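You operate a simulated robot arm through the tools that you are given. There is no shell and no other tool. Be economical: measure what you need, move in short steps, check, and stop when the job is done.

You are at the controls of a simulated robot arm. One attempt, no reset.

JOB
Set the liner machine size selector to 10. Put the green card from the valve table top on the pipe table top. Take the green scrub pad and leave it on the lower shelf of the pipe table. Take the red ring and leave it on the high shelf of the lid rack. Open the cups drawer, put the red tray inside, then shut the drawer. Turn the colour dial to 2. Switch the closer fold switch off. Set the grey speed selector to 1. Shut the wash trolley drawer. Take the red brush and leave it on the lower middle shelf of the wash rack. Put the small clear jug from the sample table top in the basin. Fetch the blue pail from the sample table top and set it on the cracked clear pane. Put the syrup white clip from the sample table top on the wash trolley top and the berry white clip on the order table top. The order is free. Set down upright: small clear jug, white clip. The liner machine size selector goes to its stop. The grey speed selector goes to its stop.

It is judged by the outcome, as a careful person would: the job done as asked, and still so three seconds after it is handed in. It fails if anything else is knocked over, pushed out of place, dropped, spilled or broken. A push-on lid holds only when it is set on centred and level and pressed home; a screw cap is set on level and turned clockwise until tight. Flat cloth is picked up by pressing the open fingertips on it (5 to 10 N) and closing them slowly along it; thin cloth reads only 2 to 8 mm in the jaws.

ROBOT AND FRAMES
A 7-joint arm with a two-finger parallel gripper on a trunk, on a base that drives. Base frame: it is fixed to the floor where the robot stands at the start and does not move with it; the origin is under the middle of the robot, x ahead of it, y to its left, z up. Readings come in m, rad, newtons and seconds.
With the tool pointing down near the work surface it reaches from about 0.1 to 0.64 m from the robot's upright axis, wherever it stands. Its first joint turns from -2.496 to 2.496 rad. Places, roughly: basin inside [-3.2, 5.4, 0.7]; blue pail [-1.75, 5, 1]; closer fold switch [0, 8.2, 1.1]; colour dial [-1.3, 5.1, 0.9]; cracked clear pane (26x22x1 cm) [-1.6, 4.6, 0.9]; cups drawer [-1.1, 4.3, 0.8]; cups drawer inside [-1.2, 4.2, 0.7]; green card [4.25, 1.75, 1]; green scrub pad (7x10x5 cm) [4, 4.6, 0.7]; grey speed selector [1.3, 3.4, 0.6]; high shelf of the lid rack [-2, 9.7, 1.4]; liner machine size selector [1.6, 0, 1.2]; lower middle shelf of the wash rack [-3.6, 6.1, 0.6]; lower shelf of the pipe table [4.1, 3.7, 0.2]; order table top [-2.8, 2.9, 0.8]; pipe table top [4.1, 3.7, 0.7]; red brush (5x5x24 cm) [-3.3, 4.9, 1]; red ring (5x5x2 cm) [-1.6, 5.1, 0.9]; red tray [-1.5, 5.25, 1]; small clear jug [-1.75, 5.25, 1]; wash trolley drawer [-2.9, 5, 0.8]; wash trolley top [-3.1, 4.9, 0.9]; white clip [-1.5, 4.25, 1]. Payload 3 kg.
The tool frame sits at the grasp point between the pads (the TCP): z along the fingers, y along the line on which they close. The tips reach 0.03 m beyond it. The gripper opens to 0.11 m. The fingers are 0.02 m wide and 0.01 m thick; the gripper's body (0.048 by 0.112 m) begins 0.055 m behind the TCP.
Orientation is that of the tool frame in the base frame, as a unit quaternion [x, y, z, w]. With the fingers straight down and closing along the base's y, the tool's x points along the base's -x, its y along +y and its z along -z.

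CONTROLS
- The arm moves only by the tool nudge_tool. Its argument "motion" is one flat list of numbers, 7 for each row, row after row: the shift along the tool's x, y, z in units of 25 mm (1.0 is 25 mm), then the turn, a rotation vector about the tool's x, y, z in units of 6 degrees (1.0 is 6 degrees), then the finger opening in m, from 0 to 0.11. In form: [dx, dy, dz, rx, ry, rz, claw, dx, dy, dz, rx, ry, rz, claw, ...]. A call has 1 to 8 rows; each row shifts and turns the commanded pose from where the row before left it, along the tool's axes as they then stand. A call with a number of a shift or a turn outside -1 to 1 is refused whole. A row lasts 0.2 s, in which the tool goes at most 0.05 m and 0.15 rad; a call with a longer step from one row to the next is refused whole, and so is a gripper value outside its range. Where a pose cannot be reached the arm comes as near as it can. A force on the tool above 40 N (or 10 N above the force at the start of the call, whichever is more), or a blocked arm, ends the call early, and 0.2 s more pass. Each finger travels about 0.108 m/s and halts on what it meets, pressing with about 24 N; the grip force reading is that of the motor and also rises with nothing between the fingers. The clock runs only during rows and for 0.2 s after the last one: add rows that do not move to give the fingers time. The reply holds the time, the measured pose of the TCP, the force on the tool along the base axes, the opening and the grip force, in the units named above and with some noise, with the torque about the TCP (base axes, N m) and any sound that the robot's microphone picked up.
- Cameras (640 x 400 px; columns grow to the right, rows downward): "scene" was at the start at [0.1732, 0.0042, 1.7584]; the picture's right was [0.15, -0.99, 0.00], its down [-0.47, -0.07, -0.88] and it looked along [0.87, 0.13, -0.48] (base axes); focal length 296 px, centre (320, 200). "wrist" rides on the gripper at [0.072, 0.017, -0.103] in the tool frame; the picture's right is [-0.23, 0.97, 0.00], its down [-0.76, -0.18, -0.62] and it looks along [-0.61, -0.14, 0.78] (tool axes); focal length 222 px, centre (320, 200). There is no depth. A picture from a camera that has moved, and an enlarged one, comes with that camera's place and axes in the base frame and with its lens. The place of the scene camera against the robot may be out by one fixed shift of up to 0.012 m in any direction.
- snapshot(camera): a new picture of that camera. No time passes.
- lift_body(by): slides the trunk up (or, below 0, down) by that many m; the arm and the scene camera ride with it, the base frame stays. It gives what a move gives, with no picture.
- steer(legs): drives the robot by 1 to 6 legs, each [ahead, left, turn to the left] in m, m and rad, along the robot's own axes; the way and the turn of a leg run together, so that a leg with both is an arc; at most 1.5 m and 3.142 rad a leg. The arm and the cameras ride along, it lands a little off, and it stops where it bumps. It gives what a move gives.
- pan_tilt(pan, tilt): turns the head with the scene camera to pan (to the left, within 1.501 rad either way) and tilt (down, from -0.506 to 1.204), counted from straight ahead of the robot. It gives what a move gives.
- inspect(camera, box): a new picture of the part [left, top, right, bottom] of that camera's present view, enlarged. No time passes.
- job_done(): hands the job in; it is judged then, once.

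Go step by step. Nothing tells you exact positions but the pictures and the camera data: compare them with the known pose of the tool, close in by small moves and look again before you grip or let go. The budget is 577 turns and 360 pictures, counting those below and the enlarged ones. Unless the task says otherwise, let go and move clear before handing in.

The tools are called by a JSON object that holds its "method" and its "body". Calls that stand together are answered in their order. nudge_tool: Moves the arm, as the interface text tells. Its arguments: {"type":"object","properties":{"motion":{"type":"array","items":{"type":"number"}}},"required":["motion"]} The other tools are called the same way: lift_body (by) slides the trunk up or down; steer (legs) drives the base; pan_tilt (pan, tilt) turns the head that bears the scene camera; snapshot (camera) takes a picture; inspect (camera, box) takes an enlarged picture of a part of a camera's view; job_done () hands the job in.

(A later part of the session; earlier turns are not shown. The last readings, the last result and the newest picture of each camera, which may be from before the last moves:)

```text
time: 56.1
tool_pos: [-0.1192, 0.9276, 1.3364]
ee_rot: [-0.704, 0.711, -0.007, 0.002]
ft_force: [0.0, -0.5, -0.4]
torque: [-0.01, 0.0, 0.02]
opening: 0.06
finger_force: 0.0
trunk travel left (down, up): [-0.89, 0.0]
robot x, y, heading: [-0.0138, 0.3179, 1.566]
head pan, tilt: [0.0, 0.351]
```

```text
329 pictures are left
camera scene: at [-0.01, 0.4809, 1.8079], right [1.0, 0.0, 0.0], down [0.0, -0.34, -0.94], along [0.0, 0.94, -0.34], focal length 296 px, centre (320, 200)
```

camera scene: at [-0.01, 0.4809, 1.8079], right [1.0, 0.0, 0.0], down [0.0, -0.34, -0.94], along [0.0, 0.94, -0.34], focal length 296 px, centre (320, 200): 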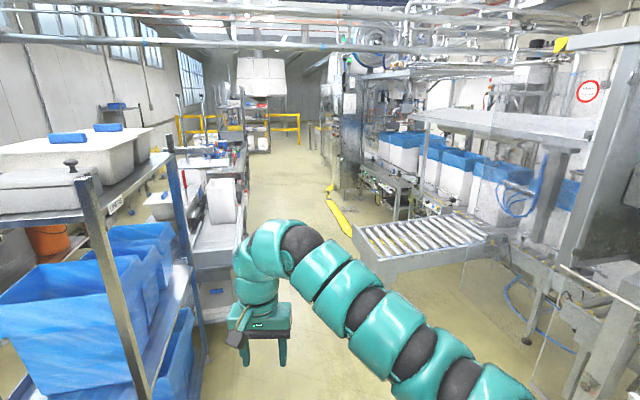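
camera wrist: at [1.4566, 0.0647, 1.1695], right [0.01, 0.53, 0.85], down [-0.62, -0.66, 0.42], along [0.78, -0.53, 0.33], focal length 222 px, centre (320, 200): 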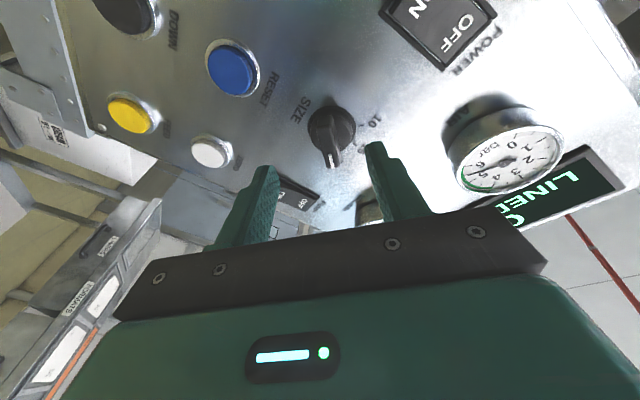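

The aisle ahead is clear. I'll go along it to about y=2.6 and look right for the speed selector and passages.

{"method": "steer", "body": {"legs": [[1.2, 0.05, 0], [1.1, 0, 0]]}}

{"method": "pan_tilt", "body": {"pan": -1.0, "tilt": 0.4}}

{"method": "snapshot", "body": {"camera": "scene"}}

{"method": "pan_tilt", "body": {"pan": 0.9, "tilt": 0.4}}

{"method": "snapshot", "body": {"camera": "scene"}}

```text
time: 67.5
tool_pos: [-0.1779, 3.2452, 1.3345]
ee_rot: [-0.705, 0.709, -0.006, 0.003]
ft_force: [-0.1, 0.2, -0.5]
torque: [-0.03, -0.01, -0.02]
opening: 0.0597
finger_force: 0.0
trunk travel left (down, up): [-0.89, 0.0]
robot x, y, heading: [-0.0688, 2.6338, 1.574]
head pan, tilt: [0.0, 0.351]
```

```text
time: 68.8
tool_pos: [-0.177, 3.2468, 1.3355]
ee_rot: [-0.705, 0.709, -0.006, 0.002]
ft_force: [-0.5, -0.1, 0.1]
torque: [-0.01, 0.0, 0.02]
opening: 0.0598
finger_force: 0.0
trunk travel left (down, up): [-0.89, 0.0]
robot x, y, heading: [-0.0669, 2.6353, 1.578]
head pan, tilt: [-1.0, 0.4]
```

```text
328 pictures are left
camera scene: at [0.0113, 2.756, 1.8034], right [0.54, -0.84, 0.0], down [-0.33, -0.21, -0.92], along [0.77, 0.5, -0.39], focal length 296 px, centre (320, 200)
```

scene: 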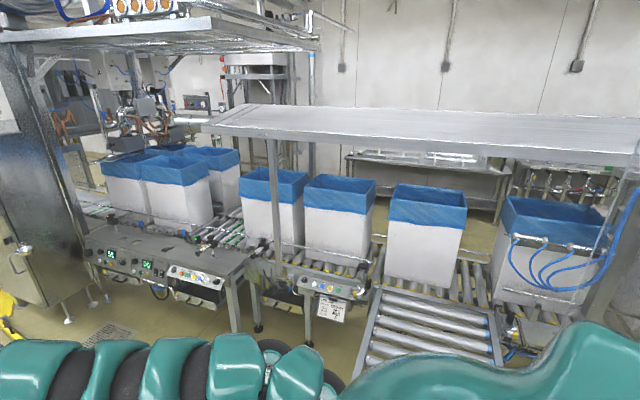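

```text
time: 70.6
tool_pos: [-0.177, 3.2468, 1.3354]
ee_rot: [-0.705, 0.709, -0.007, 0.002]
ft_force: [0.3, -0.3, 1.1]
torque: [0.02, 0.03, 0.0]
opening: 0.0602
finger_force: 0.0
trunk travel left (down, up): [-0.89, 0.0]
robot x, y, heading: [-0.0667, 2.6393, 1.57]
head pan, tilt: [0.901, 0.4]
```

```text
327 pictures are left
camera scene: at [-0.1391, 2.7636, 1.8034], right [0.62, 0.78, 0.0], down [0.3, -0.24, -0.92], along [-0.72, 0.57, -0.39], focal length 296 px, centre (320, 200)
```

scene: 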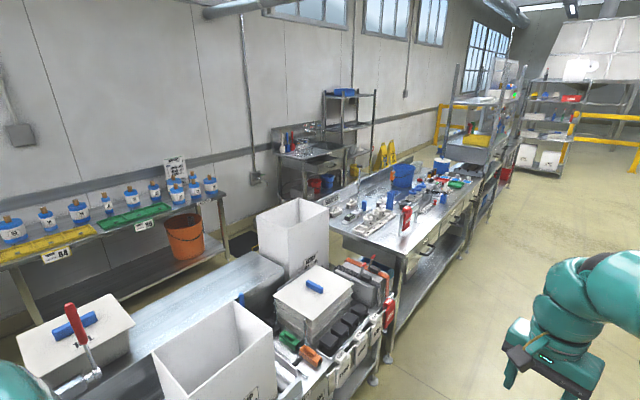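

The control boxes along the conveyor hold the speed selector. Enlarging.

{"method": "pan_tilt", "body": {"pan": -1.0, "tilt": 0.4}}

{"method": "inspect", "body": {"camera": "scene", "box": [80, 220, 400, 360]}}

{"method": "inspect", "body": {"camera": "scene", "box": [0, 60, 320, 260]}}

```text
time: 72.5
tool_pos: [-0.1778, 3.246, 1.3364]
ee_rot: [-0.706, 0.709, -0.006, 0.001]
ft_force: [-0.6, -0.4, 0.2]
torque: [0.01, 0.0, 0.03]
opening: 0.0597
finger_force: 0.1
trunk travel left (down, up): [-0.89, 0.0]
robot x, y, heading: [-0.0691, 2.6303, 1.568]
head pan, tilt: [-1.0, 0.4]
```

```text
2.00 times, centred on (240, 290) of scene
camera zoom: at [0.0113, 2.7561, 1.8034], right [0.54, -0.84, 0.0], down [-0.33, -0.21, -0.92], along [0.77, 0.5, -0.39], focal length 593 px, centre (480, 20)
```

zoom: 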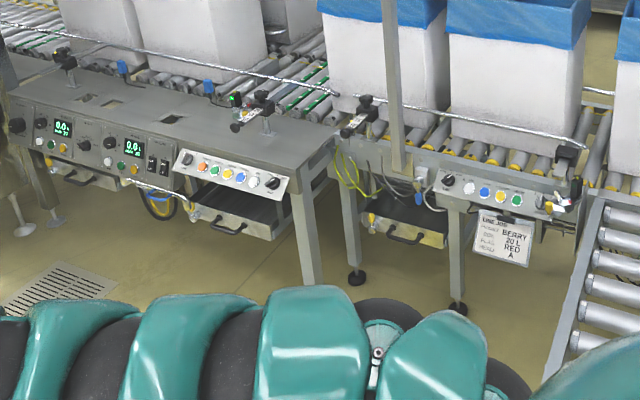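

```text
2.00 times, centred on (160, 160) of scene
camera zoom: at [0.0113, 2.7561, 1.8034], right [0.54, -0.84, 0.0], down [-0.33, -0.21, -0.92], along [0.77, 0.5, -0.39], focal length 593 px, centre (640, 280)
```

zoom: 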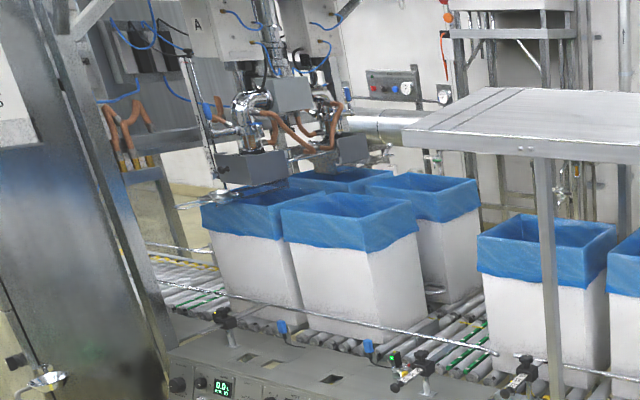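

{"method": "inspect", "body": {"camera": "scene", "box": [280, 260, 400, 335]}}

{"method": "inspect", "body": {"camera": "scene", "box": [80, 240, 240, 340]}}

```text
5.33 times, centred on (340, 298) of scene
camera zoom: at [0.0113, 2.7561, 1.8034], right [0.54, -0.84, 0.0], down [-0.33, -0.21, -0.92], along [0.77, 0.5, -0.39], focal length 1581 px, centre (213, -320)
```

zoom: 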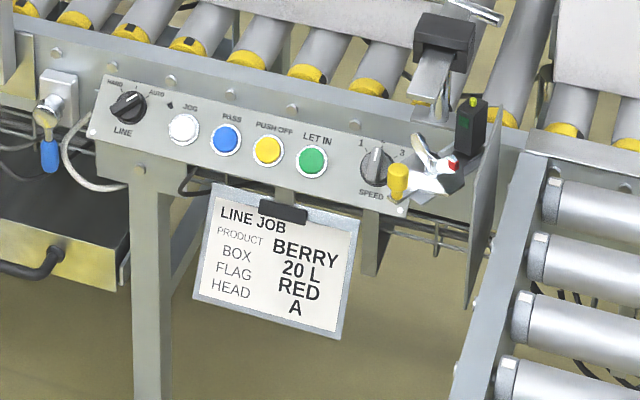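

```text
4.00 times, centred on (160, 290) of scene
camera zoom: at [0.0113, 2.7561, 1.8034], right [0.54, -0.84, 0.0], down [-0.33, -0.21, -0.92], along [0.77, 0.5, -0.39], focal length 1186 px, centre (960, -160)
```

zoom: 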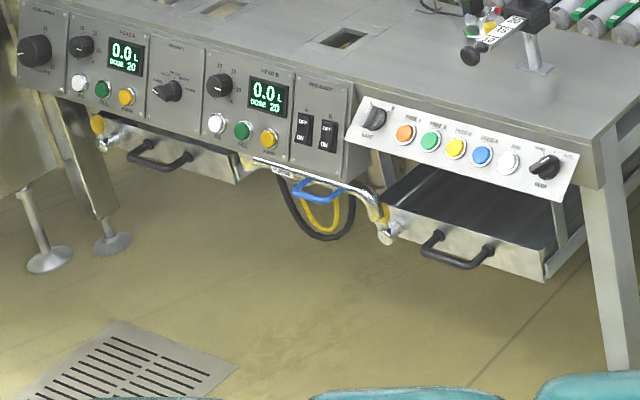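

The grey SPEED selector (labels 1..3) is on the line-job panel, pointing up at 2. I'll drive beside it and face it.

{"method": "steer", "body": {"legs": [[0.8, 0, 0], [0, 0, -1.57], [0.2, 0, 0]]}}

{"method": "pan_tilt", "body": {"pan": 0, "tilt": 0.6}}

{"method": "snapshot", "body": {"camera": "scene"}}

```text
time: 81.8
tool_pos: [0.7425, 3.5343, 1.3355]
ee_rot: [0.002, 1.0, -0.005, -0.004]
ft_force: [0.6, -0.4, -0.3]
torque: [0.0, 0.02, -0.02]
opening: 0.0601
finger_force: 0.1
trunk travel left (down, up): [-0.89, 0.0]
robot x, y, heading: [0.1278, 3.434, 0.001]
head pan, tilt: [-1.0, 0.4]
```

```text
time: 83.1
tool_pos: [0.7414, 3.5341, 1.3352]
ee_rot: [0.004, 1.0, -0.006, -0.004]
ft_force: [-1.3, 0.3, 0.0]
torque: [-0.01, -0.04, 0.01]
opening: 0.0602
finger_force: 0.2
trunk travel left (down, up): [-0.89, 0.0]
robot x, y, heading: [0.1322, 3.4241, -0.001]
head pan, tilt: [0.0, 0.6]
```

```text
322 pictures are left
camera scene: at [0.3019, 3.4185, 1.7852], right [0.0, -1.0, 0.0], down [-0.56, 0.0, -0.83], along [0.83, 0.0, -0.56], focal length 296 px, centre (320, 200)
```

scene: 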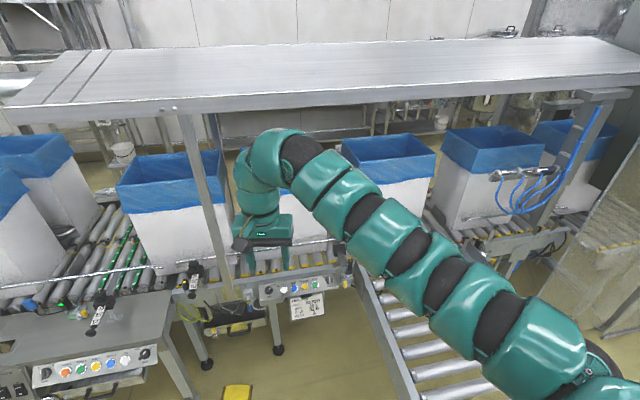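

{"method": "inspect", "body": {"camera": "scene", "box": [250, 260, 370, 335]}}

{"method": "snapshot", "body": {"camera": "wrist"}}

```text
5.33 times, centred on (310, 298) of scene
camera zoom: at [0.3019, 3.4185, 1.7852], right [0.0, -1.0, 0.0], down [-0.56, 0.0, -0.83], along [0.83, 0.0, -0.56], focal length 1581 px, centre (373, -320)
```

zoom: 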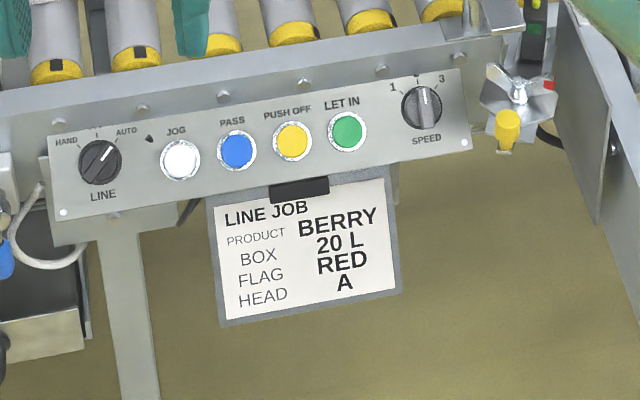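

```text
320 pictures are left
camera wrist: at [0.6707, 3.5528, 1.437], right [0.23, 0.97, -0.01], down [0.76, -0.18, 0.62], along [0.6, -0.16, -0.78], focal length 222 px, centre (320, 200)
```

wrist: 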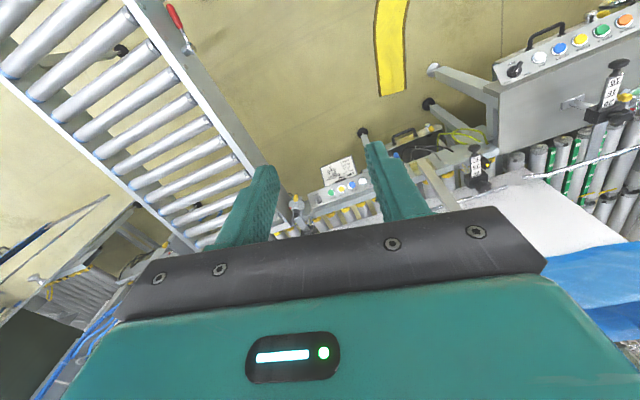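

The selector points up at 2; "1" is to the left. I'll lower the trunk and tilt the tool forward-down about 48°.

{"method": "lift_body", "body": {"by": -0.4}}

{"method": "nudge_tool", "body": {"motion": [-0.6, -0.4, 0, 0, -1, 0, 0.06, -0.6, -0.4, 0, 0, -1, 0, 0.06, -0.6, -0.4, 0, 0, -1, 0, 0.06, -0.6, -0.4, 0, 0, -1, 0, 0.06, 0, -0.4, 0, 0, -1, 0, 0.06, 0, -0.4, 0, 0, -1, 0, 0.06, 0, 0, 0, 0, -1, 0, 0.06, 0, 0, 0, 0, -1, 0, 0.06]}}

{"method": "snapshot", "body": {"camera": "wrist"}}

{"method": "snapshot", "body": {"camera": "scene"}}

```text
time: 86.9
tool_pos: [0.7407, 3.5338, 0.9362]
ee_rot: [0.004, 1.0, -0.006, -0.003]
ft_force: [0.0, 0.3, 0.2]
torque: [0.0, -0.02, 0.01]
opening: 0.06
finger_force: 0.1
trunk travel left (down, up): [-0.49, 0.4]
robot x, y, heading: [0.1311, 3.4296, -0.002]
head pan, tilt: [0.0, 0.6]
```

```text
time: 88.7
tool_pos: [0.7416, 3.5353, 0.9364]
ee_rot: [0.004, 1.0, -0.007, -0.004]
ft_force: [0.9, -0.3, -0.4]
torque: [-0.01, -0.04, 0.01]
opening: 0.0599
finger_force: 0.0
out of reach, approached as far as the arm can: row 1, 2, 3, 4, 5, 6, 7, 8
trunk travel left (down, up): [-0.49, 0.4]
robot x, y, heading: [0.1323, 3.4289, -0.005]
head pan, tilt: [0.0, 0.6]
```

```text
319 pictures are left
camera wrist: at [0.6708, 3.5528, 1.0369], right [0.23, 0.97, -0.01], down [0.76, -0.18, 0.62], along [0.6, -0.16, -0.78], focal length 222 px, centre (320, 200)
```

wrist: 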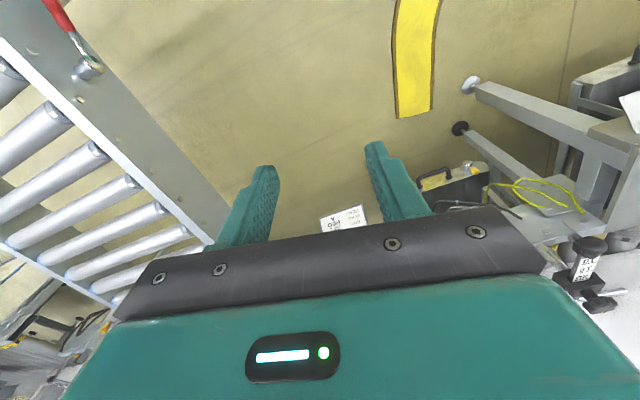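

```text
318 pictures are left
camera scene: at [0.302, 3.4186, 1.3852], right [0.0, -1.0, 0.0], down [-0.57, 0.0, -0.82], along [0.82, 0.0, -0.57], focal length 296 px, centre (320, 200)
```

scene: 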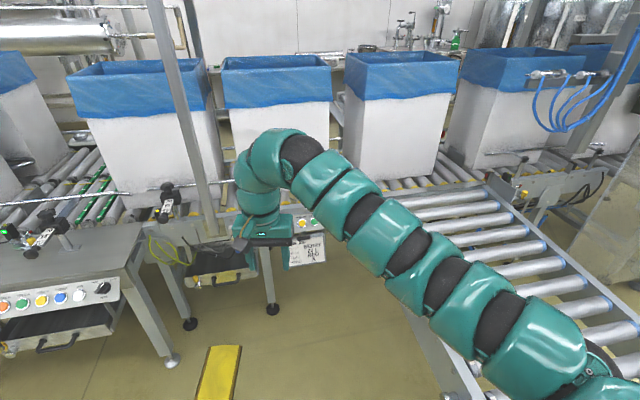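

{"method": "nudge_tool", "body": {"motion": [-1, 0, 0.5, 0, 0, 0, 0.06, -1, 0, 0.5, 0, 0, 0, 0.06, -1, 0, 0.5, 0, 0, 0, 0.06, -1, 0, 0.5, 0, -1, 0, 0.06, -1, 0, 0.5, 0, -1, 0, 0.06, -0.6, -0.4, 0.2, 0, -1, 0, 0.06, -0.4, -0.4, 0.4, 0, -1, 0, 0.06, -0.4, -0.4, 0.4, 0, -1, 0, 0.06]}}

{"method": "nudge_tool", "body": {"motion": [0, -0.6, 0, 0, -1, 0, 0.06, 0, -0.6, 0, 0, -1, 0, 0.06, 0, -0.6, 0, 0, -1, 0, 0.06, 0, -0.6, 0, 0, 0, 0, 0.06]}}

{"method": "snapshot", "body": {"camera": "wrist"}}

{"method": "snapshot", "body": {"camera": "scene"}}

```text
time: 90.5
tool_pos: [0.9107, 3.5057, 0.8611]
ee_rot: [0.002, 0.967, -0.008, 0.254]
ft_force: [-0.6, -0.8, 0.0]
torque: [-0.02, 0.0, 0.0]
opening: 0.0599
finger_force: 0.1
out of reach, approached as far as the arm can: row 8
trunk travel left (down, up): [-0.49, 0.4]
robot x, y, heading: [0.1293, 3.4276, -0.002]
head pan, tilt: [0.0, 0.6]
```

```text
time: 91.5
tool_pos: [0.9817, 3.476, 0.8604]
ee_rot: [0.0, 0.915, -0.007, 0.403]
ft_force: [0.3, 0.6, 0.2]
torque: [0.0, 0.0, -0.01]
opening: 0.0601
finger_force: 0.0
out of reach, approached as far as the arm can: row 1, 2, 3, 4
trunk travel left (down, up): [-0.49, 0.4]
robot x, y, heading: [0.1277, 3.4306, -0.0]
head pan, tilt: [0.0, 0.6]
```

```text
317 pictures are left
camera wrist: at [0.8573, 3.4932, 0.8739], right [0.16, 0.97, 0.16], down [0.05, -0.17, 0.98], along [0.99, -0.15, -0.08], focal length 222 px, centre (320, 200)
```

wrist: 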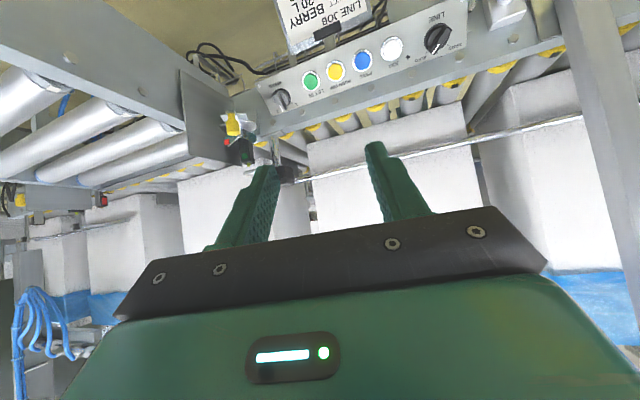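

```text
316 pictures are left
camera scene: at [0.3021, 3.4184, 1.3852], right [0.0, -1.0, 0.0], down [-0.57, 0.0, -0.82], along [0.82, 0.0, -0.57], focal length 296 px, centre (320, 200)
```

scene: 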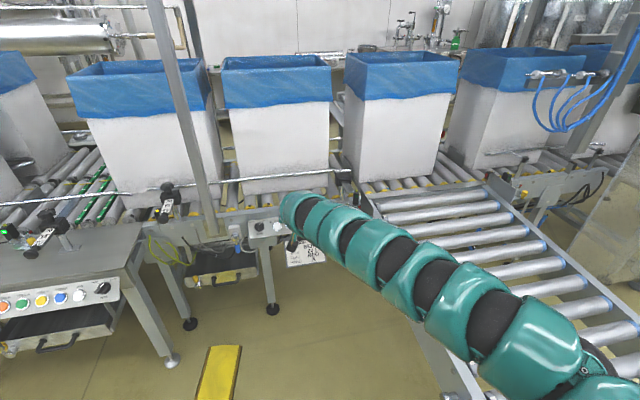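

The panel is vertical, selector ≈[1.31, 3.373, 0.605]. I'll finish tilting to horizontal, shifting right.

{"method": "nudge_tool", "body": {"motion": [0, -0.5, 0, 0, -1, 0, 0.05, 0, -0.5, 0, 0, -1, 0, 0.05, 0, -0.5, 0, 0, -1, 0, 0.05, 0, -0.5, 0, 0, -1, 0, 0.05, 0, -0.5, 0, 0, -1, 0, 0.05, 0, -0.5, 0, 0, -1, 0, 0.05, 0, -0.5, 0, 0, -1, 0, 0.05, 0, -0.5, 0, 0, -0.2, 0, 0.05]}}

{"method": "lift_body", "body": {"by": -0.24}}

{"method": "snapshot", "body": {"camera": "wrist"}}

```text
time: 93.3
tool_pos: [1.0243, 3.3904, 0.8523]
ee_rot: [-0.003, 0.702, -0.006, 0.712]
ft_force: [-0.7, -0.1, 0.3]
torque: [0.0, -0.01, 0.02]
opening: 0.0504
finger_force: 0.0
out of reach, approached as far as the arm can: row 1, 2, 3, 4
trunk travel left (down, up): [-0.49, 0.4]
robot x, y, heading: [0.1299, 3.4305, -0.003]
head pan, tilt: [0.0, 0.6]
```

```text
time: 95.8
tool_pos: [1.0227, 3.3904, 0.6115]
ee_rot: [-0.002, 0.702, -0.007, 0.712]
ft_force: [0.4, -0.5, 0.0]
torque: [0.01, 0.0, -0.02]
opening: 0.05
finger_force: 0.2
trunk travel left (down, up): [-0.25, 0.64]
robot x, y, heading: [0.1297, 3.427, 0.001]
head pan, tilt: [0.0, 0.6]
```

```text
315 pictures are left
camera wrist: at [0.9216, 3.4061, 0.5355], right [0.0, 0.98, 0.22], down [-0.64, -0.16, 0.75], along [0.77, -0.14, 0.62], focal length 222 px, centre (320, 200)
```

wrist: 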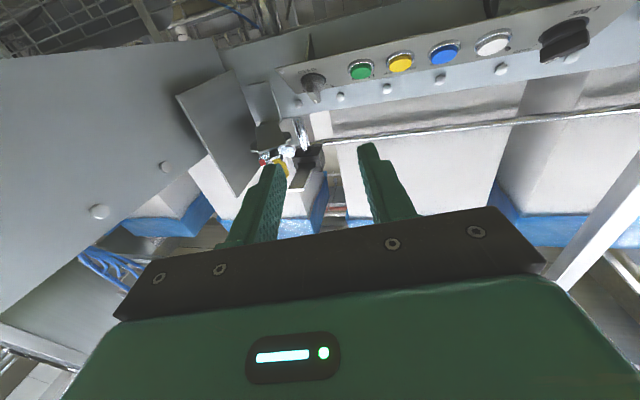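

{"method": "inspect", "body": {"camera": "wrist", "box": [240, 20, 432, 140]}}

{"method": "inspect", "body": {"camera": "scene", "box": [240, 180, 400, 280]}}

```text
3.33 times, centred on (336, 80) of wrist
camera zoom: at [0.9216, 3.4061, 0.5355], right [0.0, 0.98, 0.22], down [-0.64, -0.16, 0.75], along [0.77, -0.14, 0.62], focal length 740 px, centre (267, 600)
```

zoom: 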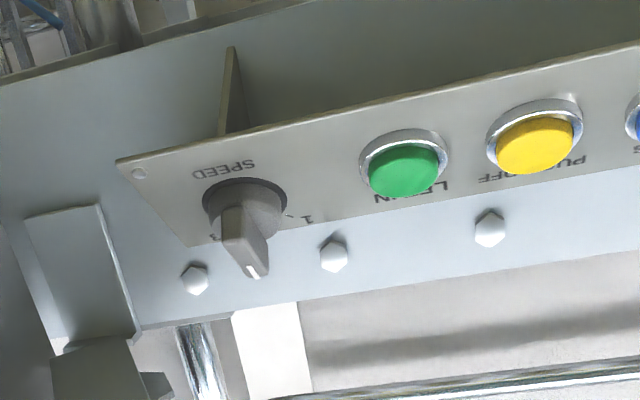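

```text
4.00 times, centred on (320, 230) of scene
camera zoom: at [0.302, 3.4186, 1.1452], right [0.0, -1.0, 0.0], down [-0.56, 0.0, -0.83], along [0.83, 0.0, -0.56], focal length 1186 px, centre (320, 80)
```

zoom: 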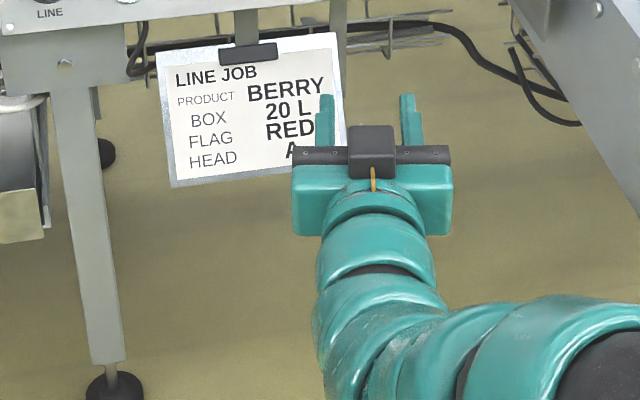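

The panel is actually tilted about 45° upward; knob at ≈[1.30, 3.377, 0.608]. I'll raise, tilt the tool to 45° down-forward and drive in a bit.

{"method": "lift_body", "body": {"by": 0.14}}

{"method": "nudge_tool", "body": {"motion": [0, 0, 0, 0, 1, 0, 0.05, 0, 0, 0, 0, 1, 0, 0.05, 0, 0, 0, 0, 1, 0, 0.05, 0, 0, 0, 0, 1, 0, 0.05, 0, 0, 0, 0, 1, 0, 0.05, 0, 0, 0, 0, 1, 0, 0.05, 0, -0.25, 0, 0, 1, 0, 0.05, 0, -0.25, 0, 0, 0.3, 0, 0.05]}}

{"method": "steer", "body": {"legs": [[0.15, 0, 0]]}}

{"method": "snapshot", "body": {"camera": "wrist"}}

{"method": "snapshot", "body": {"camera": "scene"}}

```text
time: 97.5
tool_pos: [1.0229, 3.39, 0.7518]
ee_rot: [-0.002, 0.702, -0.007, 0.712]
ft_force: [-1.2, 0.5, 0.6]
torque: [0.02, 0.01, -0.05]
opening: 0.05
finger_force: 0.1
trunk travel left (down, up): [-0.39, 0.5]
robot x, y, heading: [0.1299, 3.4296, 0.002]
head pan, tilt: [0.0, 0.6]
```

```text
time: 99.3
tool_pos: [1.0355, 3.3813, 0.7461]
ee_rot: [0.0, 0.917, -0.007, 0.398]
ft_force: [-0.3, -0.2, -0.4]
torque: [0.02, -0.01, -0.01]
opening: 0.0503
finger_force: 0.1
out of reach, approached as far as the arm can: row 2, 3
trunk travel left (down, up): [-0.39, 0.5]
robot x, y, heading: [0.1341, 3.4263, 0.003]
head pan, tilt: [0.0, 0.6]
```

```text
time: 100.7
tool_pos: [1.1883, 3.381, 0.7442]
ee_rot: [0.001, 0.917, -0.007, 0.399]
ft_force: [-0.3, 0.0, -0.1]
torque: [0.02, 0.01, 0.03]
opening: 0.0499
finger_force: 0.1
trunk travel left (down, up): [-0.39, 0.5]
robot x, y, heading: [0.2863, 3.4295, -0.006]
head pan, tilt: [0.0, 0.6]
```

```text
312 pictures are left
camera wrist: at [1.064, 3.3985, 0.7606], right [0.16, 0.97, 0.15], down [0.06, -0.17, 0.98], along [0.98, -0.15, -0.09], focal length 222 px, centre (320, 200)
```

wrist: 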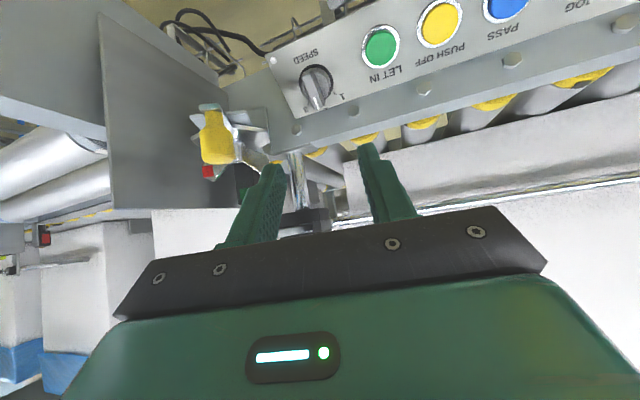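

```text
311 pictures are left
camera scene: at [0.4552, 3.4182, 1.2851], right [0.0, -1.0, 0.0], down [-0.57, 0.0, -0.82], along [0.82, 0.0, -0.57], focal length 296 px, centre (320, 200)
```

scene: 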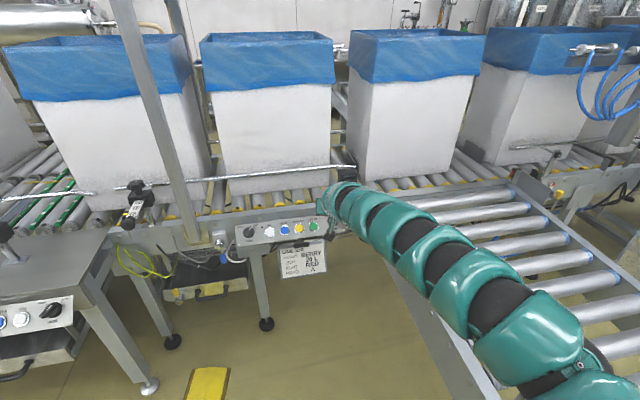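

A yellow-capped lever sits close on the right, so I'll yaw the tool 10° (coming from the left) to clear it, and move to hover over the knob.

{"method": "nudge_tool", "body": {"motion": [0, 0, 0, 0.85, 0, 0, 0.05, 0, 0, 0, 0.85, 0, 0, 0.05, 0.45, 0.84, 0, 0, 0, 0, 0.05, 0.45, 0, 0.7, 0, 0, 0, 0.05, 0, 0, 1, 0, 0, 0, 0.05, 0, 0, 1, 0, 0, 0, 0.05, 0, 0, 0.5, 0, 0, 0, 0.05, 0, 0, 0.2, 0, 0, 0, 0.05]}}

{"method": "snapshot", "body": {"camera": "wrist"}}

{"method": "inspect", "body": {"camera": "scene", "box": [240, 160, 400, 260]}}

```text
time: 102.5
tool_pos: [1.2234, 3.3904, 0.6729]
ee_rot: [0.037, 0.913, -0.089, 0.397]
ft_force: [0.4, -0.3, 0.5]
torque: [0.0, 0.02, 0.04]
opening: 0.05
finger_force: 0.1
out of reach, approached as far as the arm can: row 7
trunk travel left (down, up): [-0.39, 0.5]
robot x, y, heading: [0.2864, 3.4258, -0.002]
head pan, tilt: [0.0, 0.6]
```

```text
310 pictures are left
camera wrist: at [1.1036, 3.4249, 0.6844], right [0.29, 0.96, 0.04], down [0.05, -0.05, 1.0], along [0.96, -0.29, -0.06], focal length 222 px, centre (320, 200)
```

wrist: 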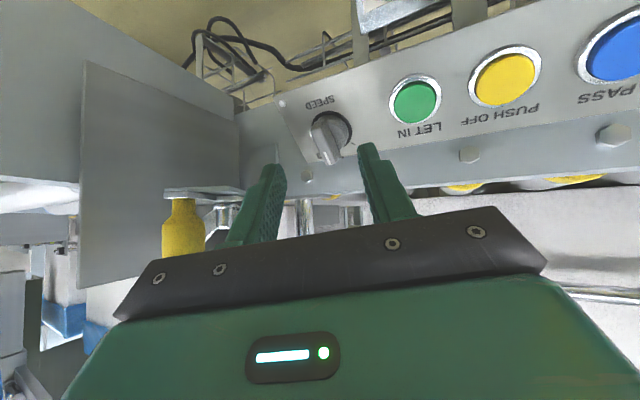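

```text
4.00 times, centred on (320, 210) of scene
camera zoom: at [0.4549, 3.4177, 1.2852], right [0.0, -1.0, 0.0], down [-0.57, 0.0, -0.82], along [0.82, 0.0, -0.57], focal length 1186 px, centre (320, 160)
```

zoom: 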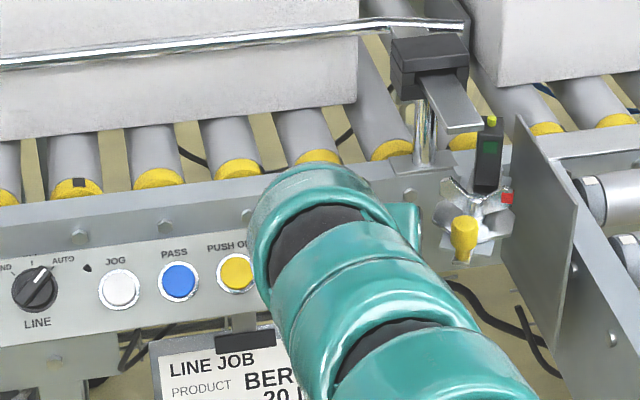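

The lever clears by ~2 cm with this yaw, but reach is short. I'll pull the hand back 0.08 in x and drive forward 0.09.

{"method": "nudge_tool", "body": {"motion": [0.55, -0.1, -0.58, 0, 0, 0, 0.05, 0.55, -0.1, -0.58, 0, 0, 0, 0.05, 0.55, -0.1, -0.58, 0, 0, 0, 0.05, 0.55, -0.1, -0.58, 0, 0, 0, 0.05]}}

{"method": "steer", "body": {"legs": [[0.08, 0, 0]]}}

{"method": "snapshot", "body": {"camera": "wrist"}}

```text
time: 103.5
tool_pos: [1.1445, 3.3897, 0.674]
ee_rot: [0.036, 0.913, -0.09, 0.396]
ft_force: [0.7, -0.3, 0.2]
torque: [0.02, 0.01, -0.03]
opening: 0.0501
finger_force: 0.1
trunk travel left (down, up): [-0.39, 0.5]
robot x, y, heading: [0.2811, 3.4303, -0.009]
head pan, tilt: [0.0, 0.6]
```

```text
time: 104.5
tool_pos: [1.2276, 3.3906, 0.6735]
ee_rot: [0.035, 0.913, -0.088, 0.398]
ft_force: [-0.4, -0.6, -0.1]
torque: [0.0, 0.02, -0.01]
opening: 0.0502
finger_force: 0.0
trunk travel left (down, up): [-0.39, 0.5]
robot x, y, heading: [0.3656, 3.426, 0.001]
head pan, tilt: [0.0, 0.6]
```

```text
308 pictures are left
camera wrist: at [1.1069, 3.4263, 0.6846], right [0.29, 0.96, 0.04], down [0.05, -0.05, 1.0], along [0.96, -0.28, -0.06], focal length 222 px, centre (320, 200)
```

wrist: 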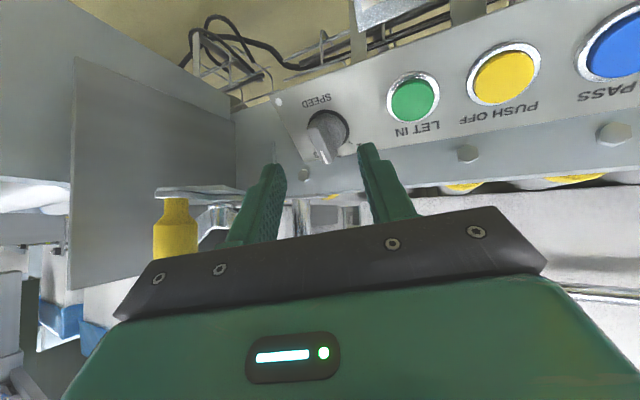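

{"method": "nudge_tool", "body": {"motion": [-0.1, 0, 0.6, 0, 0, 0, 0.05, -0.1, 0, 0.6, 0, 0, 0, 0.05, 0, 0, 0.6, 0, 0, 0, 0.05]}}

{"method": "snapshot", "body": {"camera": "wrist"}}

{"method": "inspect", "body": {"camera": "scene", "box": [240, 160, 400, 260]}}

```text
time: 105.3
tool_pos: [1.2628, 3.3818, 0.6464]
ee_rot: [0.035, 0.913, -0.088, 0.397]
ft_force: [0.0, -0.4, -0.4]
torque: [-0.01, 0.0, -0.01]
opening: 0.0504
finger_force: 0.1
trunk travel left (down, up): [-0.39, 0.5]
robot x, y, heading: [0.3701, 3.4281, -0.005]
head pan, tilt: [0.0, 0.6]
```

```text
307 pictures are left
camera wrist: at [1.1424, 3.4174, 0.658], right [0.29, 0.96, 0.04], down [0.05, -0.05, 1.0], along [0.96, -0.28, -0.06], focal length 222 px, centre (320, 200)
```

wrist: 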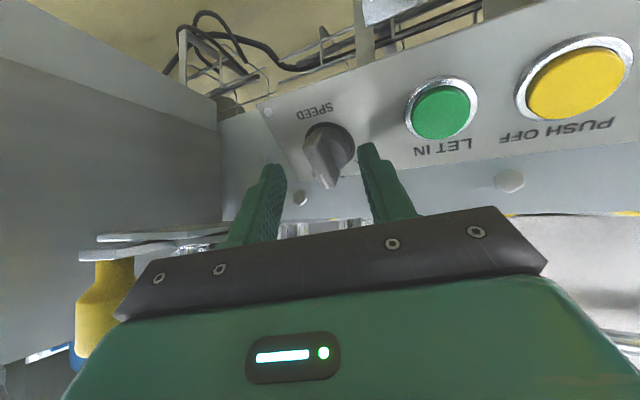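

```text
4.00 times, centred on (320, 210) of scene
camera zoom: at [0.5368, 3.4182, 1.2852], right [0.0, -1.0, 0.0], down [-0.57, 0.0, -0.82], along [0.82, 0.0, -0.57], focal length 1186 px, centre (320, 160)
```

zoom: 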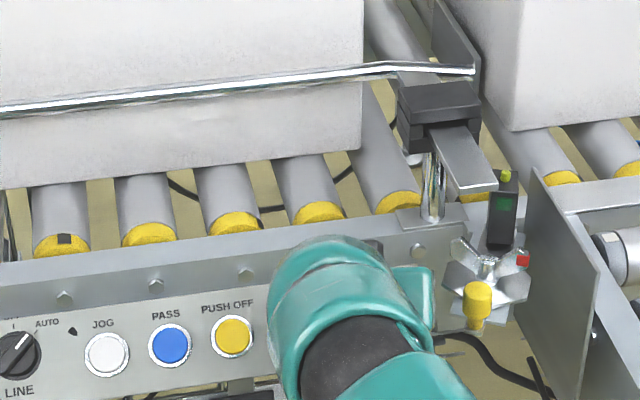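

{"method": "nudge_tool", "body": {"motion": [0, 0, 0.5, 0, 0, 0, 0.05, 0, 0, 0.35, 0, 0, 0, 0.05, 0, 0, 0, 0, 0, 0, 0.05]}}

{"method": "inspect", "body": {"camera": "wrist", "box": [200, 60, 440, 210]}}

```text
time: 106.0
tool_pos: [1.2746, 3.3816, 0.6366]
ee_rot: [0.034, 0.912, -0.088, 0.399]
ft_force: [-25.6, -2.9, 20.4]
torque: [0.47, 0.37, 0.62]
opening: 0.0458
finger_force: 0.1
trunk travel left (down, up): [-0.39, 0.5]
robot x, y, heading: [0.3666, 3.4289, -0.002]
head pan, tilt: [0.0, 0.6]
stopped in row 3: the force on the tool passed its limit at 44 N (the readings are from after the stop); the commanded pose is now the measured one
```

```text
2.67 times, centred on (320, 135) of wrist
camera zoom: at [1.1537, 3.4162, 0.6482], right [0.28, 0.96, 0.04], down [0.04, -0.05, 1.0], along [0.96, -0.28, -0.06], focal length 592 px, centre (320, 373)
```

zoom: 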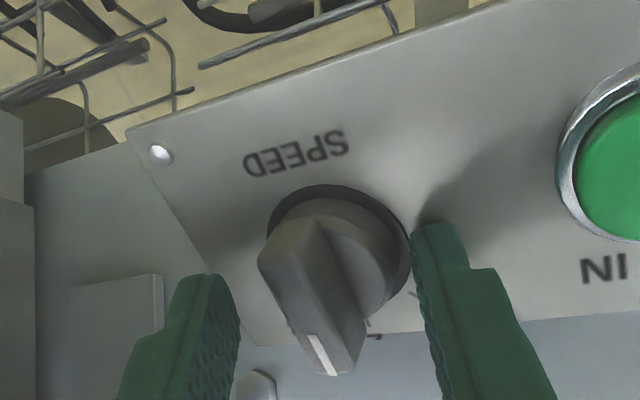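

The left tip met the panel. Backing 12 mm and closing.

{"method": "nudge_tool", "body": {"motion": [0, 0, -0.5, 0, 0, 0, 0.05, 0, -0.1, 0, 0, 0, 0, 0.04, 0, 0, 0, 0, 0, 0, 0.025, 0, 0, 0, 0, 0, 0, 0.01, 0, 0, 0, 0, 0, 0, 0.005, 0, 0, 0, 0, 0, 0, 0.005]}}

{"method": "inspect", "body": {"camera": "wrist", "box": [200, 60, 440, 210]}}

```text
time: 107.5
tool_pos: [1.2684, 3.381, 0.6408]
ee_rot: [0.033, 0.913, -0.087, 0.397]
ft_force: [0.9, 0.7, 0.8]
torque: [0.27, 0.36, 0.38]
opening: 0.0148
finger_force: 45.0
trunk travel left (down, up): [-0.39, 0.5]
robot x, y, heading: [0.3645, 3.4314, 0.004]
head pan, tilt: [0.0, 0.6]
```

```text
2.67 times, centred on (320, 135) of wrist
camera zoom: at [1.1469, 3.4154, 0.6529], right [0.28, 0.96, 0.04], down [0.05, -0.05, 1.0], along [0.96, -0.28, -0.06], focal length 592 px, centre (320, 373)
```

zoom: 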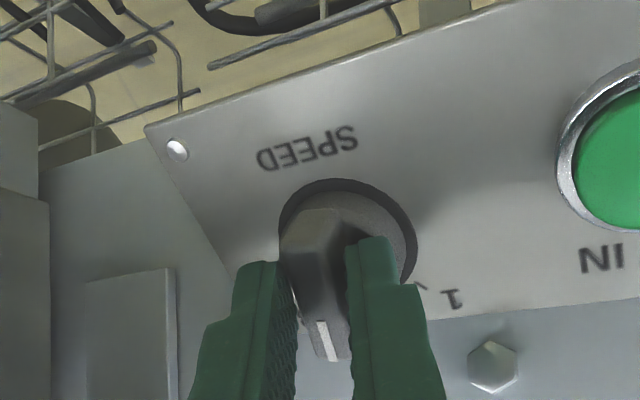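

Gripped. Turning anticlockwise.

{"method": "nudge_tool", "body": {"motion": [0, 0, 0, 0, 0, -0.7, 0.005, 0, 0, 0, 0, 0, -0.7, 0.005, 0, 0, 0, 0, 0, -0.7, 0.005, 0, 0, 0, 0, 0, -0.7, 0.005, 0, 0, 0, 0, 0, -0.7, 0.005, 0, 0, 0, 0, 0, -0.7, 0.005, 0, 0, 0, 0, 0, -0.7, 0.005]}}

{"method": "inspect", "body": {"camera": "wrist", "box": [200, 60, 440, 210]}}

```text
time: 109.0
tool_pos: [1.2666, 3.3792, 0.643]
ee_rot: [-0.199, 0.891, -0.187, 0.362]
ft_force: [-11.6, -11.9, 5.8]
torque: [0.34, -0.81, 0.05]
opening: 0.0142
finger_force: 44.8
trunk travel left (down, up): [-0.39, 0.5]
robot x, y, heading: [0.3613, 3.429, -0.0]
head pan, tilt: [0.0, 0.6]
```

```text
2.67 times, centred on (320, 135) of wrist
camera zoom: at [1.1424, 3.377, 0.6598], right [-0.06, 0.94, -0.33], down [0.09, 0.34, 0.94], along [0.99, 0.03, -0.11], focal length 592 px, centre (320, 373)
```

zoom: 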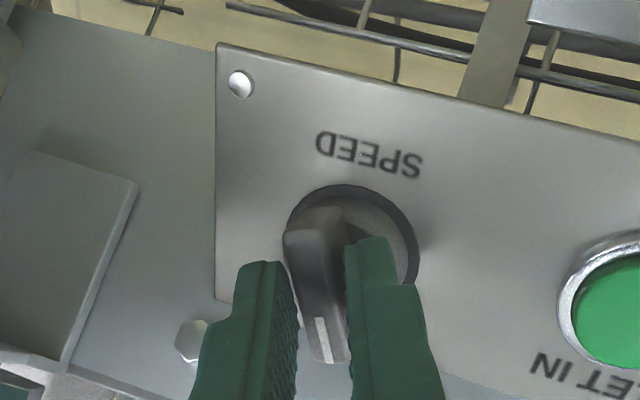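

{"method": "nudge_tool", "body": {"motion": [0, 0, 0, 0, 0, -0.7, 0.005, 0, 0, 0, 0, 0, -0.7, 0.005, 0, 0, 0, 0, 0, -0.6, 0.005, 0, 0, 0, 0, 0, -0.5, 0.005]}}

{"method": "inspect", "body": {"camera": "wrist", "box": [200, 60, 440, 210]}}

```text
time: 110.0
tool_pos: [1.2674, 3.3789, 0.6444]
ee_rot: [-0.313, 0.858, -0.232, 0.335]
ft_force: [-0.5, -18.8, 14.0]
torque: [0.41, -0.97, 0.12]
opening: 0.0141
finger_force: 45.4
trunk travel left (down, up): [-0.39, 0.5]
robot x, y, heading: [0.3642, 3.428, -0.007]
head pan, tilt: [0.0, 0.6]
```

```text
2.67 times, centred on (320, 135) of wrist
camera zoom: at [1.1453, 3.3591, 0.6688], right [-0.24, 0.84, -0.49], down [0.06, 0.52, 0.85], along [0.97, 0.17, -0.17], focal length 592 px, centre (320, 373)
```

zoom: 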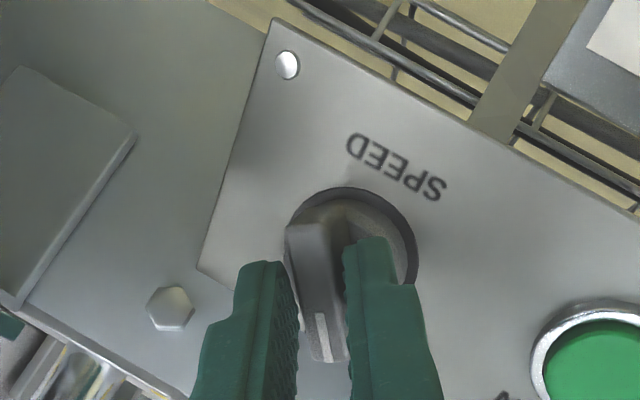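

{"method": "nudge_tool", "body": {"motion": [0, 0, 0, 0, 0, -0.5, 0.005, 0, 0, 0, 0, 0, -0.5, 0.005]}}

{"method": "nudge_tool", "body": {"motion": [0, 0, 0, 0, 0, 0, 0.03, 0, 0, 0, 0, 0, 0, 0.05, 0, 0, -0.6, 0, 0, 0, 0.05, 0, 0, -1, 0, 0, 0, 0.05, 0, 0, -1, 0, 0, 0, 0.05, 0, 0, -1, 0, 0, 0, 0.05]}}

{"method": "inspect", "body": {"camera": "wrist", "box": [200, 30, 440, 180]}}

{"method": "inspect", "body": {"camera": "scene", "box": [240, 160, 400, 260]}}

```text
time: 110.7
tool_pos: [1.2683, 3.3791, 0.6447]
ee_rot: [-0.357, 0.84, -0.251, 0.323]
ft_force: [3.1, -22.0, 20.8]
torque: [0.39, -1.1, 0.19]
opening: 0.0139
finger_force: 45.4
trunk travel left (down, up): [-0.39, 0.5]
robot x, y, heading: [0.3602, 3.4272, 0.005]
head pan, tilt: [0.0, 0.6]
```

```text
time: 112.0
tool_pos: [1.2014, 3.397, 0.7011]
ee_rot: [-0.358, 0.841, -0.248, 0.32]
ft_force: [-0.1, 0.0, -0.1]
torque: [0.0, -0.03, 0.01]
opening: 0.0501
finger_force: 0.0
trunk travel left (down, up): [-0.39, 0.5]
robot x, y, heading: [0.3639, 3.4264, -0.002]
head pan, tilt: [0.0, 0.6]
```

```text
2.67 times, centred on (320, 105) of wrist
camera zoom: at [1.0827, 3.3712, 0.7312], right [-0.31, 0.78, -0.55], down [0.04, 0.59, 0.81], along [0.95, 0.23, -0.21], focal length 592 px, centre (320, 453)
```

zoom: 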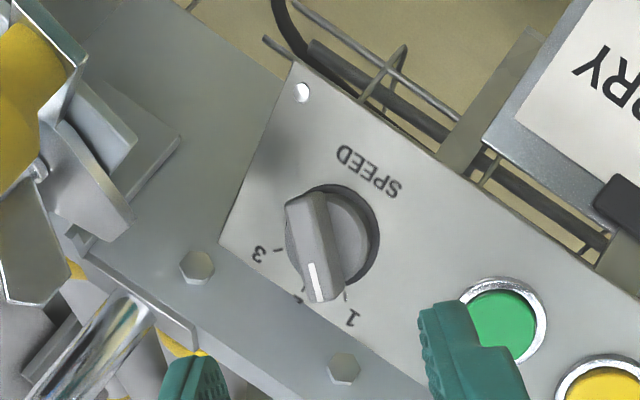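

```text
4.00 times, centred on (320, 210) of scene
camera zoom: at [0.5362, 3.4181, 1.2852], right [0.0, -1.0, 0.0], down [-0.56, 0.0, -0.83], along [0.83, 0.0, -0.56], focal length 1186 px, centre (320, 160)
```

zoom: 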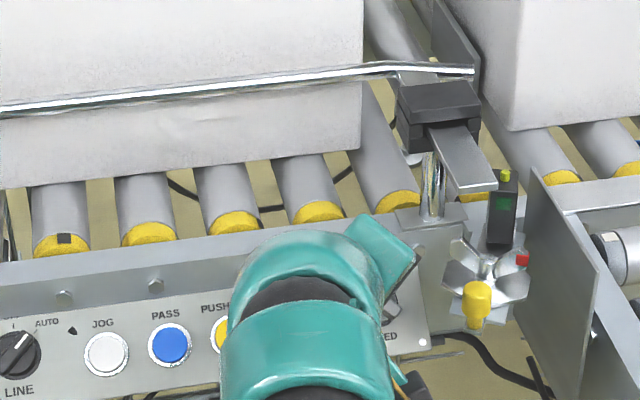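

{"method": "nudge_tool", "body": {"motion": [0, 0, -1, 0, 0, 1, 0.05, 0, 0, -1, 0, 0, 1, 0.05, 0, 0, -1, 0, 0, 1, 0.05, 0, 0, -1, 0, 0, 1, 0.05, 0, 0, 0, 0, 0, 1, 0.05, 0, 0, 0, 0, 0, 1, 0.05, 0, 0, 0, 0, 0, 1, 0.05, 0, 0, 0, -1, 0, 0.5, 0.05]}}

{"method": "snapshot", "body": {"camera": "wrist"}}

{"method": "inspect", "body": {"camera": "wrist", "box": [256, 30, 384, 110]}}

```text
time: 113.8
tool_pos: [1.1318, 3.4166, 0.7685]
ee_rot: [-0.029, 0.919, -0.059, 0.389]
ft_force: [-0.6, -0.2, 1.1]
torque: [-0.02, -0.01, -0.01]
opening: 0.0496
finger_force: 0.1
trunk travel left (down, up): [-0.39, 0.5]
robot x, y, heading: [0.3658, 3.4257, -0.001]
head pan, tilt: [0.0, 0.6]
```

```text
299 pictures are left
camera wrist: at [1.0073, 3.4347, 0.7836], right [0.15, 0.99, 0.04], down [0.08, -0.05, 1.0], along [0.99, -0.14, -0.09], focal length 222 px, centre (320, 200)
```

wrist: 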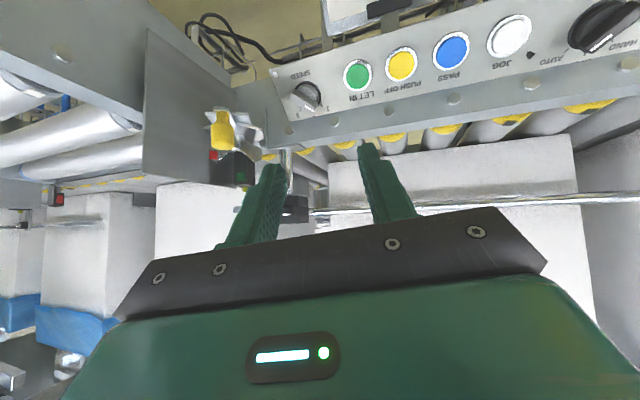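

```text
5.00 times, centred on (320, 70) of wrist
camera zoom: at [1.0073, 3.4347, 0.7836], right [0.15, 0.99, 0.04], down [0.08, -0.05, 1.0], along [0.99, -0.14, -0.09], focal length 1111 px, centre (320, 850)
```

zoom: 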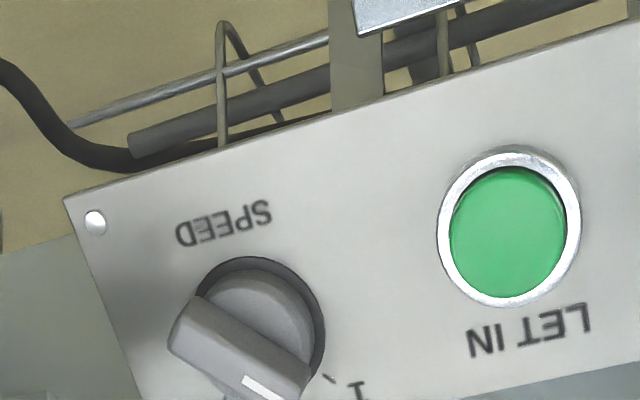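

The speed selector is at 1, on its stop. Now I'll back out, bring the tool down-pointing, and look at the sample table from the aisle.

{"method": "steer", "body": {"legs": [[-0.55, 0, 0]]}}

{"method": "nudge_tool", "body": {"motion": [0, 0, -0.5, -0.4, 1, 0, 0.05, 0, 0, -0.5, -0.4, 1, 0, 0.05, 0, 0, 0, 0, 1, 0, 0.05, 0.3, 0, 0, 0, 1, 0, 0.05, 0.3, 0, 0, 0, 1, 0, 0.05, 0.3, 0, 0, 0, 1, 0, 0.05, 0.3, 0, 0, 0, 1, 0, 0.05, 0.3, 0, 0, 0, 0.5, 0, 0.05]}}

{"method": "lift_body", "body": {"by": 0.35}}

{"method": "steer", "body": {"legs": [[0, 0, 1.571], [0.9, 0, 0], [0, 0, 0.8]]}}

{"method": "pan_tilt", "body": {"pan": 0.8, "tilt": 0.5}}

{"method": "snapshot", "body": {"camera": "scene"}}

```text
time: 117.0
tool_pos: [0.5951, 3.4143, 0.7691]
ee_rot: [-0.028, 0.919, -0.059, 0.389]
ft_force: [-0.7, -0.2, -0.1]
torque: [0.0, 0.04, -0.03]
opening: 0.0501
finger_force: 0.0
trunk travel left (down, up): [-0.39, 0.5]
robot x, y, heading: [-0.1716, 3.4317, -0.005]
head pan, tilt: [0.0, 0.6]
```

```text
time: 118.8
tool_pos: [0.5407, 3.4135, 0.7769]
ee_rot: [-0.029, 0.999, -0.032, 0.006]
ft_force: [0.4, 0.0, -0.6]
torque: [-0.01, -0.01, -0.01]
opening: 0.0501
finger_force: 0.0
trunk travel left (down, up): [-0.39, 0.5]
robot x, y, heading: [-0.1679, 3.4273, -0.01]
head pan, tilt: [0.0, 0.6]
```

```text
time: 122.2
tool_pos: [0.5417, 3.4141, 1.1267]
ee_rot: [-0.03, 0.999, -0.033, 0.006]
ft_force: [1.0, 0.3, -0.5]
torque: [0.03, 0.01, 0.01]
opening: 0.0502
finger_force: 0.1
trunk travel left (down, up): [-0.74, 0.15]
robot x, y, heading: [-0.1747, 3.4321, -0.005]
head pan, tilt: [0.0, 0.6]
```

```text
time: 132.9
tool_pos: [-0.7125, 4.8227, 1.1266]
ee_rot: [0.942, -0.333, 0.007, -0.033]
ft_force: [0.6, 0.2, -0.3]
torque: [0.03, -0.04, 0.02]
opening: 0.0503
finger_force: 0.0
trunk travel left (down, up): [-0.74, 0.15]
robot x, y, heading: [-0.1908, 4.3318, 2.396]
head pan, tilt: [0.0, 0.6]
```

```text
time: 134.0
tool_pos: [-0.7118, 4.8231, 1.1264]
ee_rot: [0.942, -0.333, 0.006, -0.033]
ft_force: [-0.3, -0.6, -0.7]
torque: [0.0, -0.02, -0.01]
opening: 0.0503
finger_force: 0.0
trunk travel left (down, up): [-0.74, 0.15]
robot x, y, heading: [-0.1931, 4.3316, 2.398]
head pan, tilt: [0.799, 0.499]
```

```text
297 pictures are left
camera scene: at [-0.3413, 4.3715, 1.6443], right [-0.05, 1.0, 0.0], down [0.48, 0.03, -0.88], along [-0.88, -0.05, -0.48], focal length 296 px, centre (320, 200)
```

scene: 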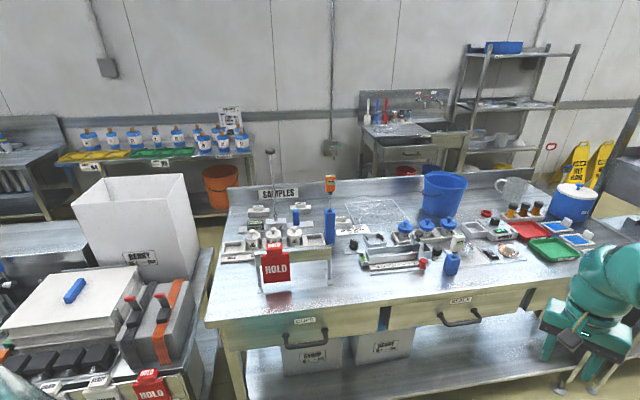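

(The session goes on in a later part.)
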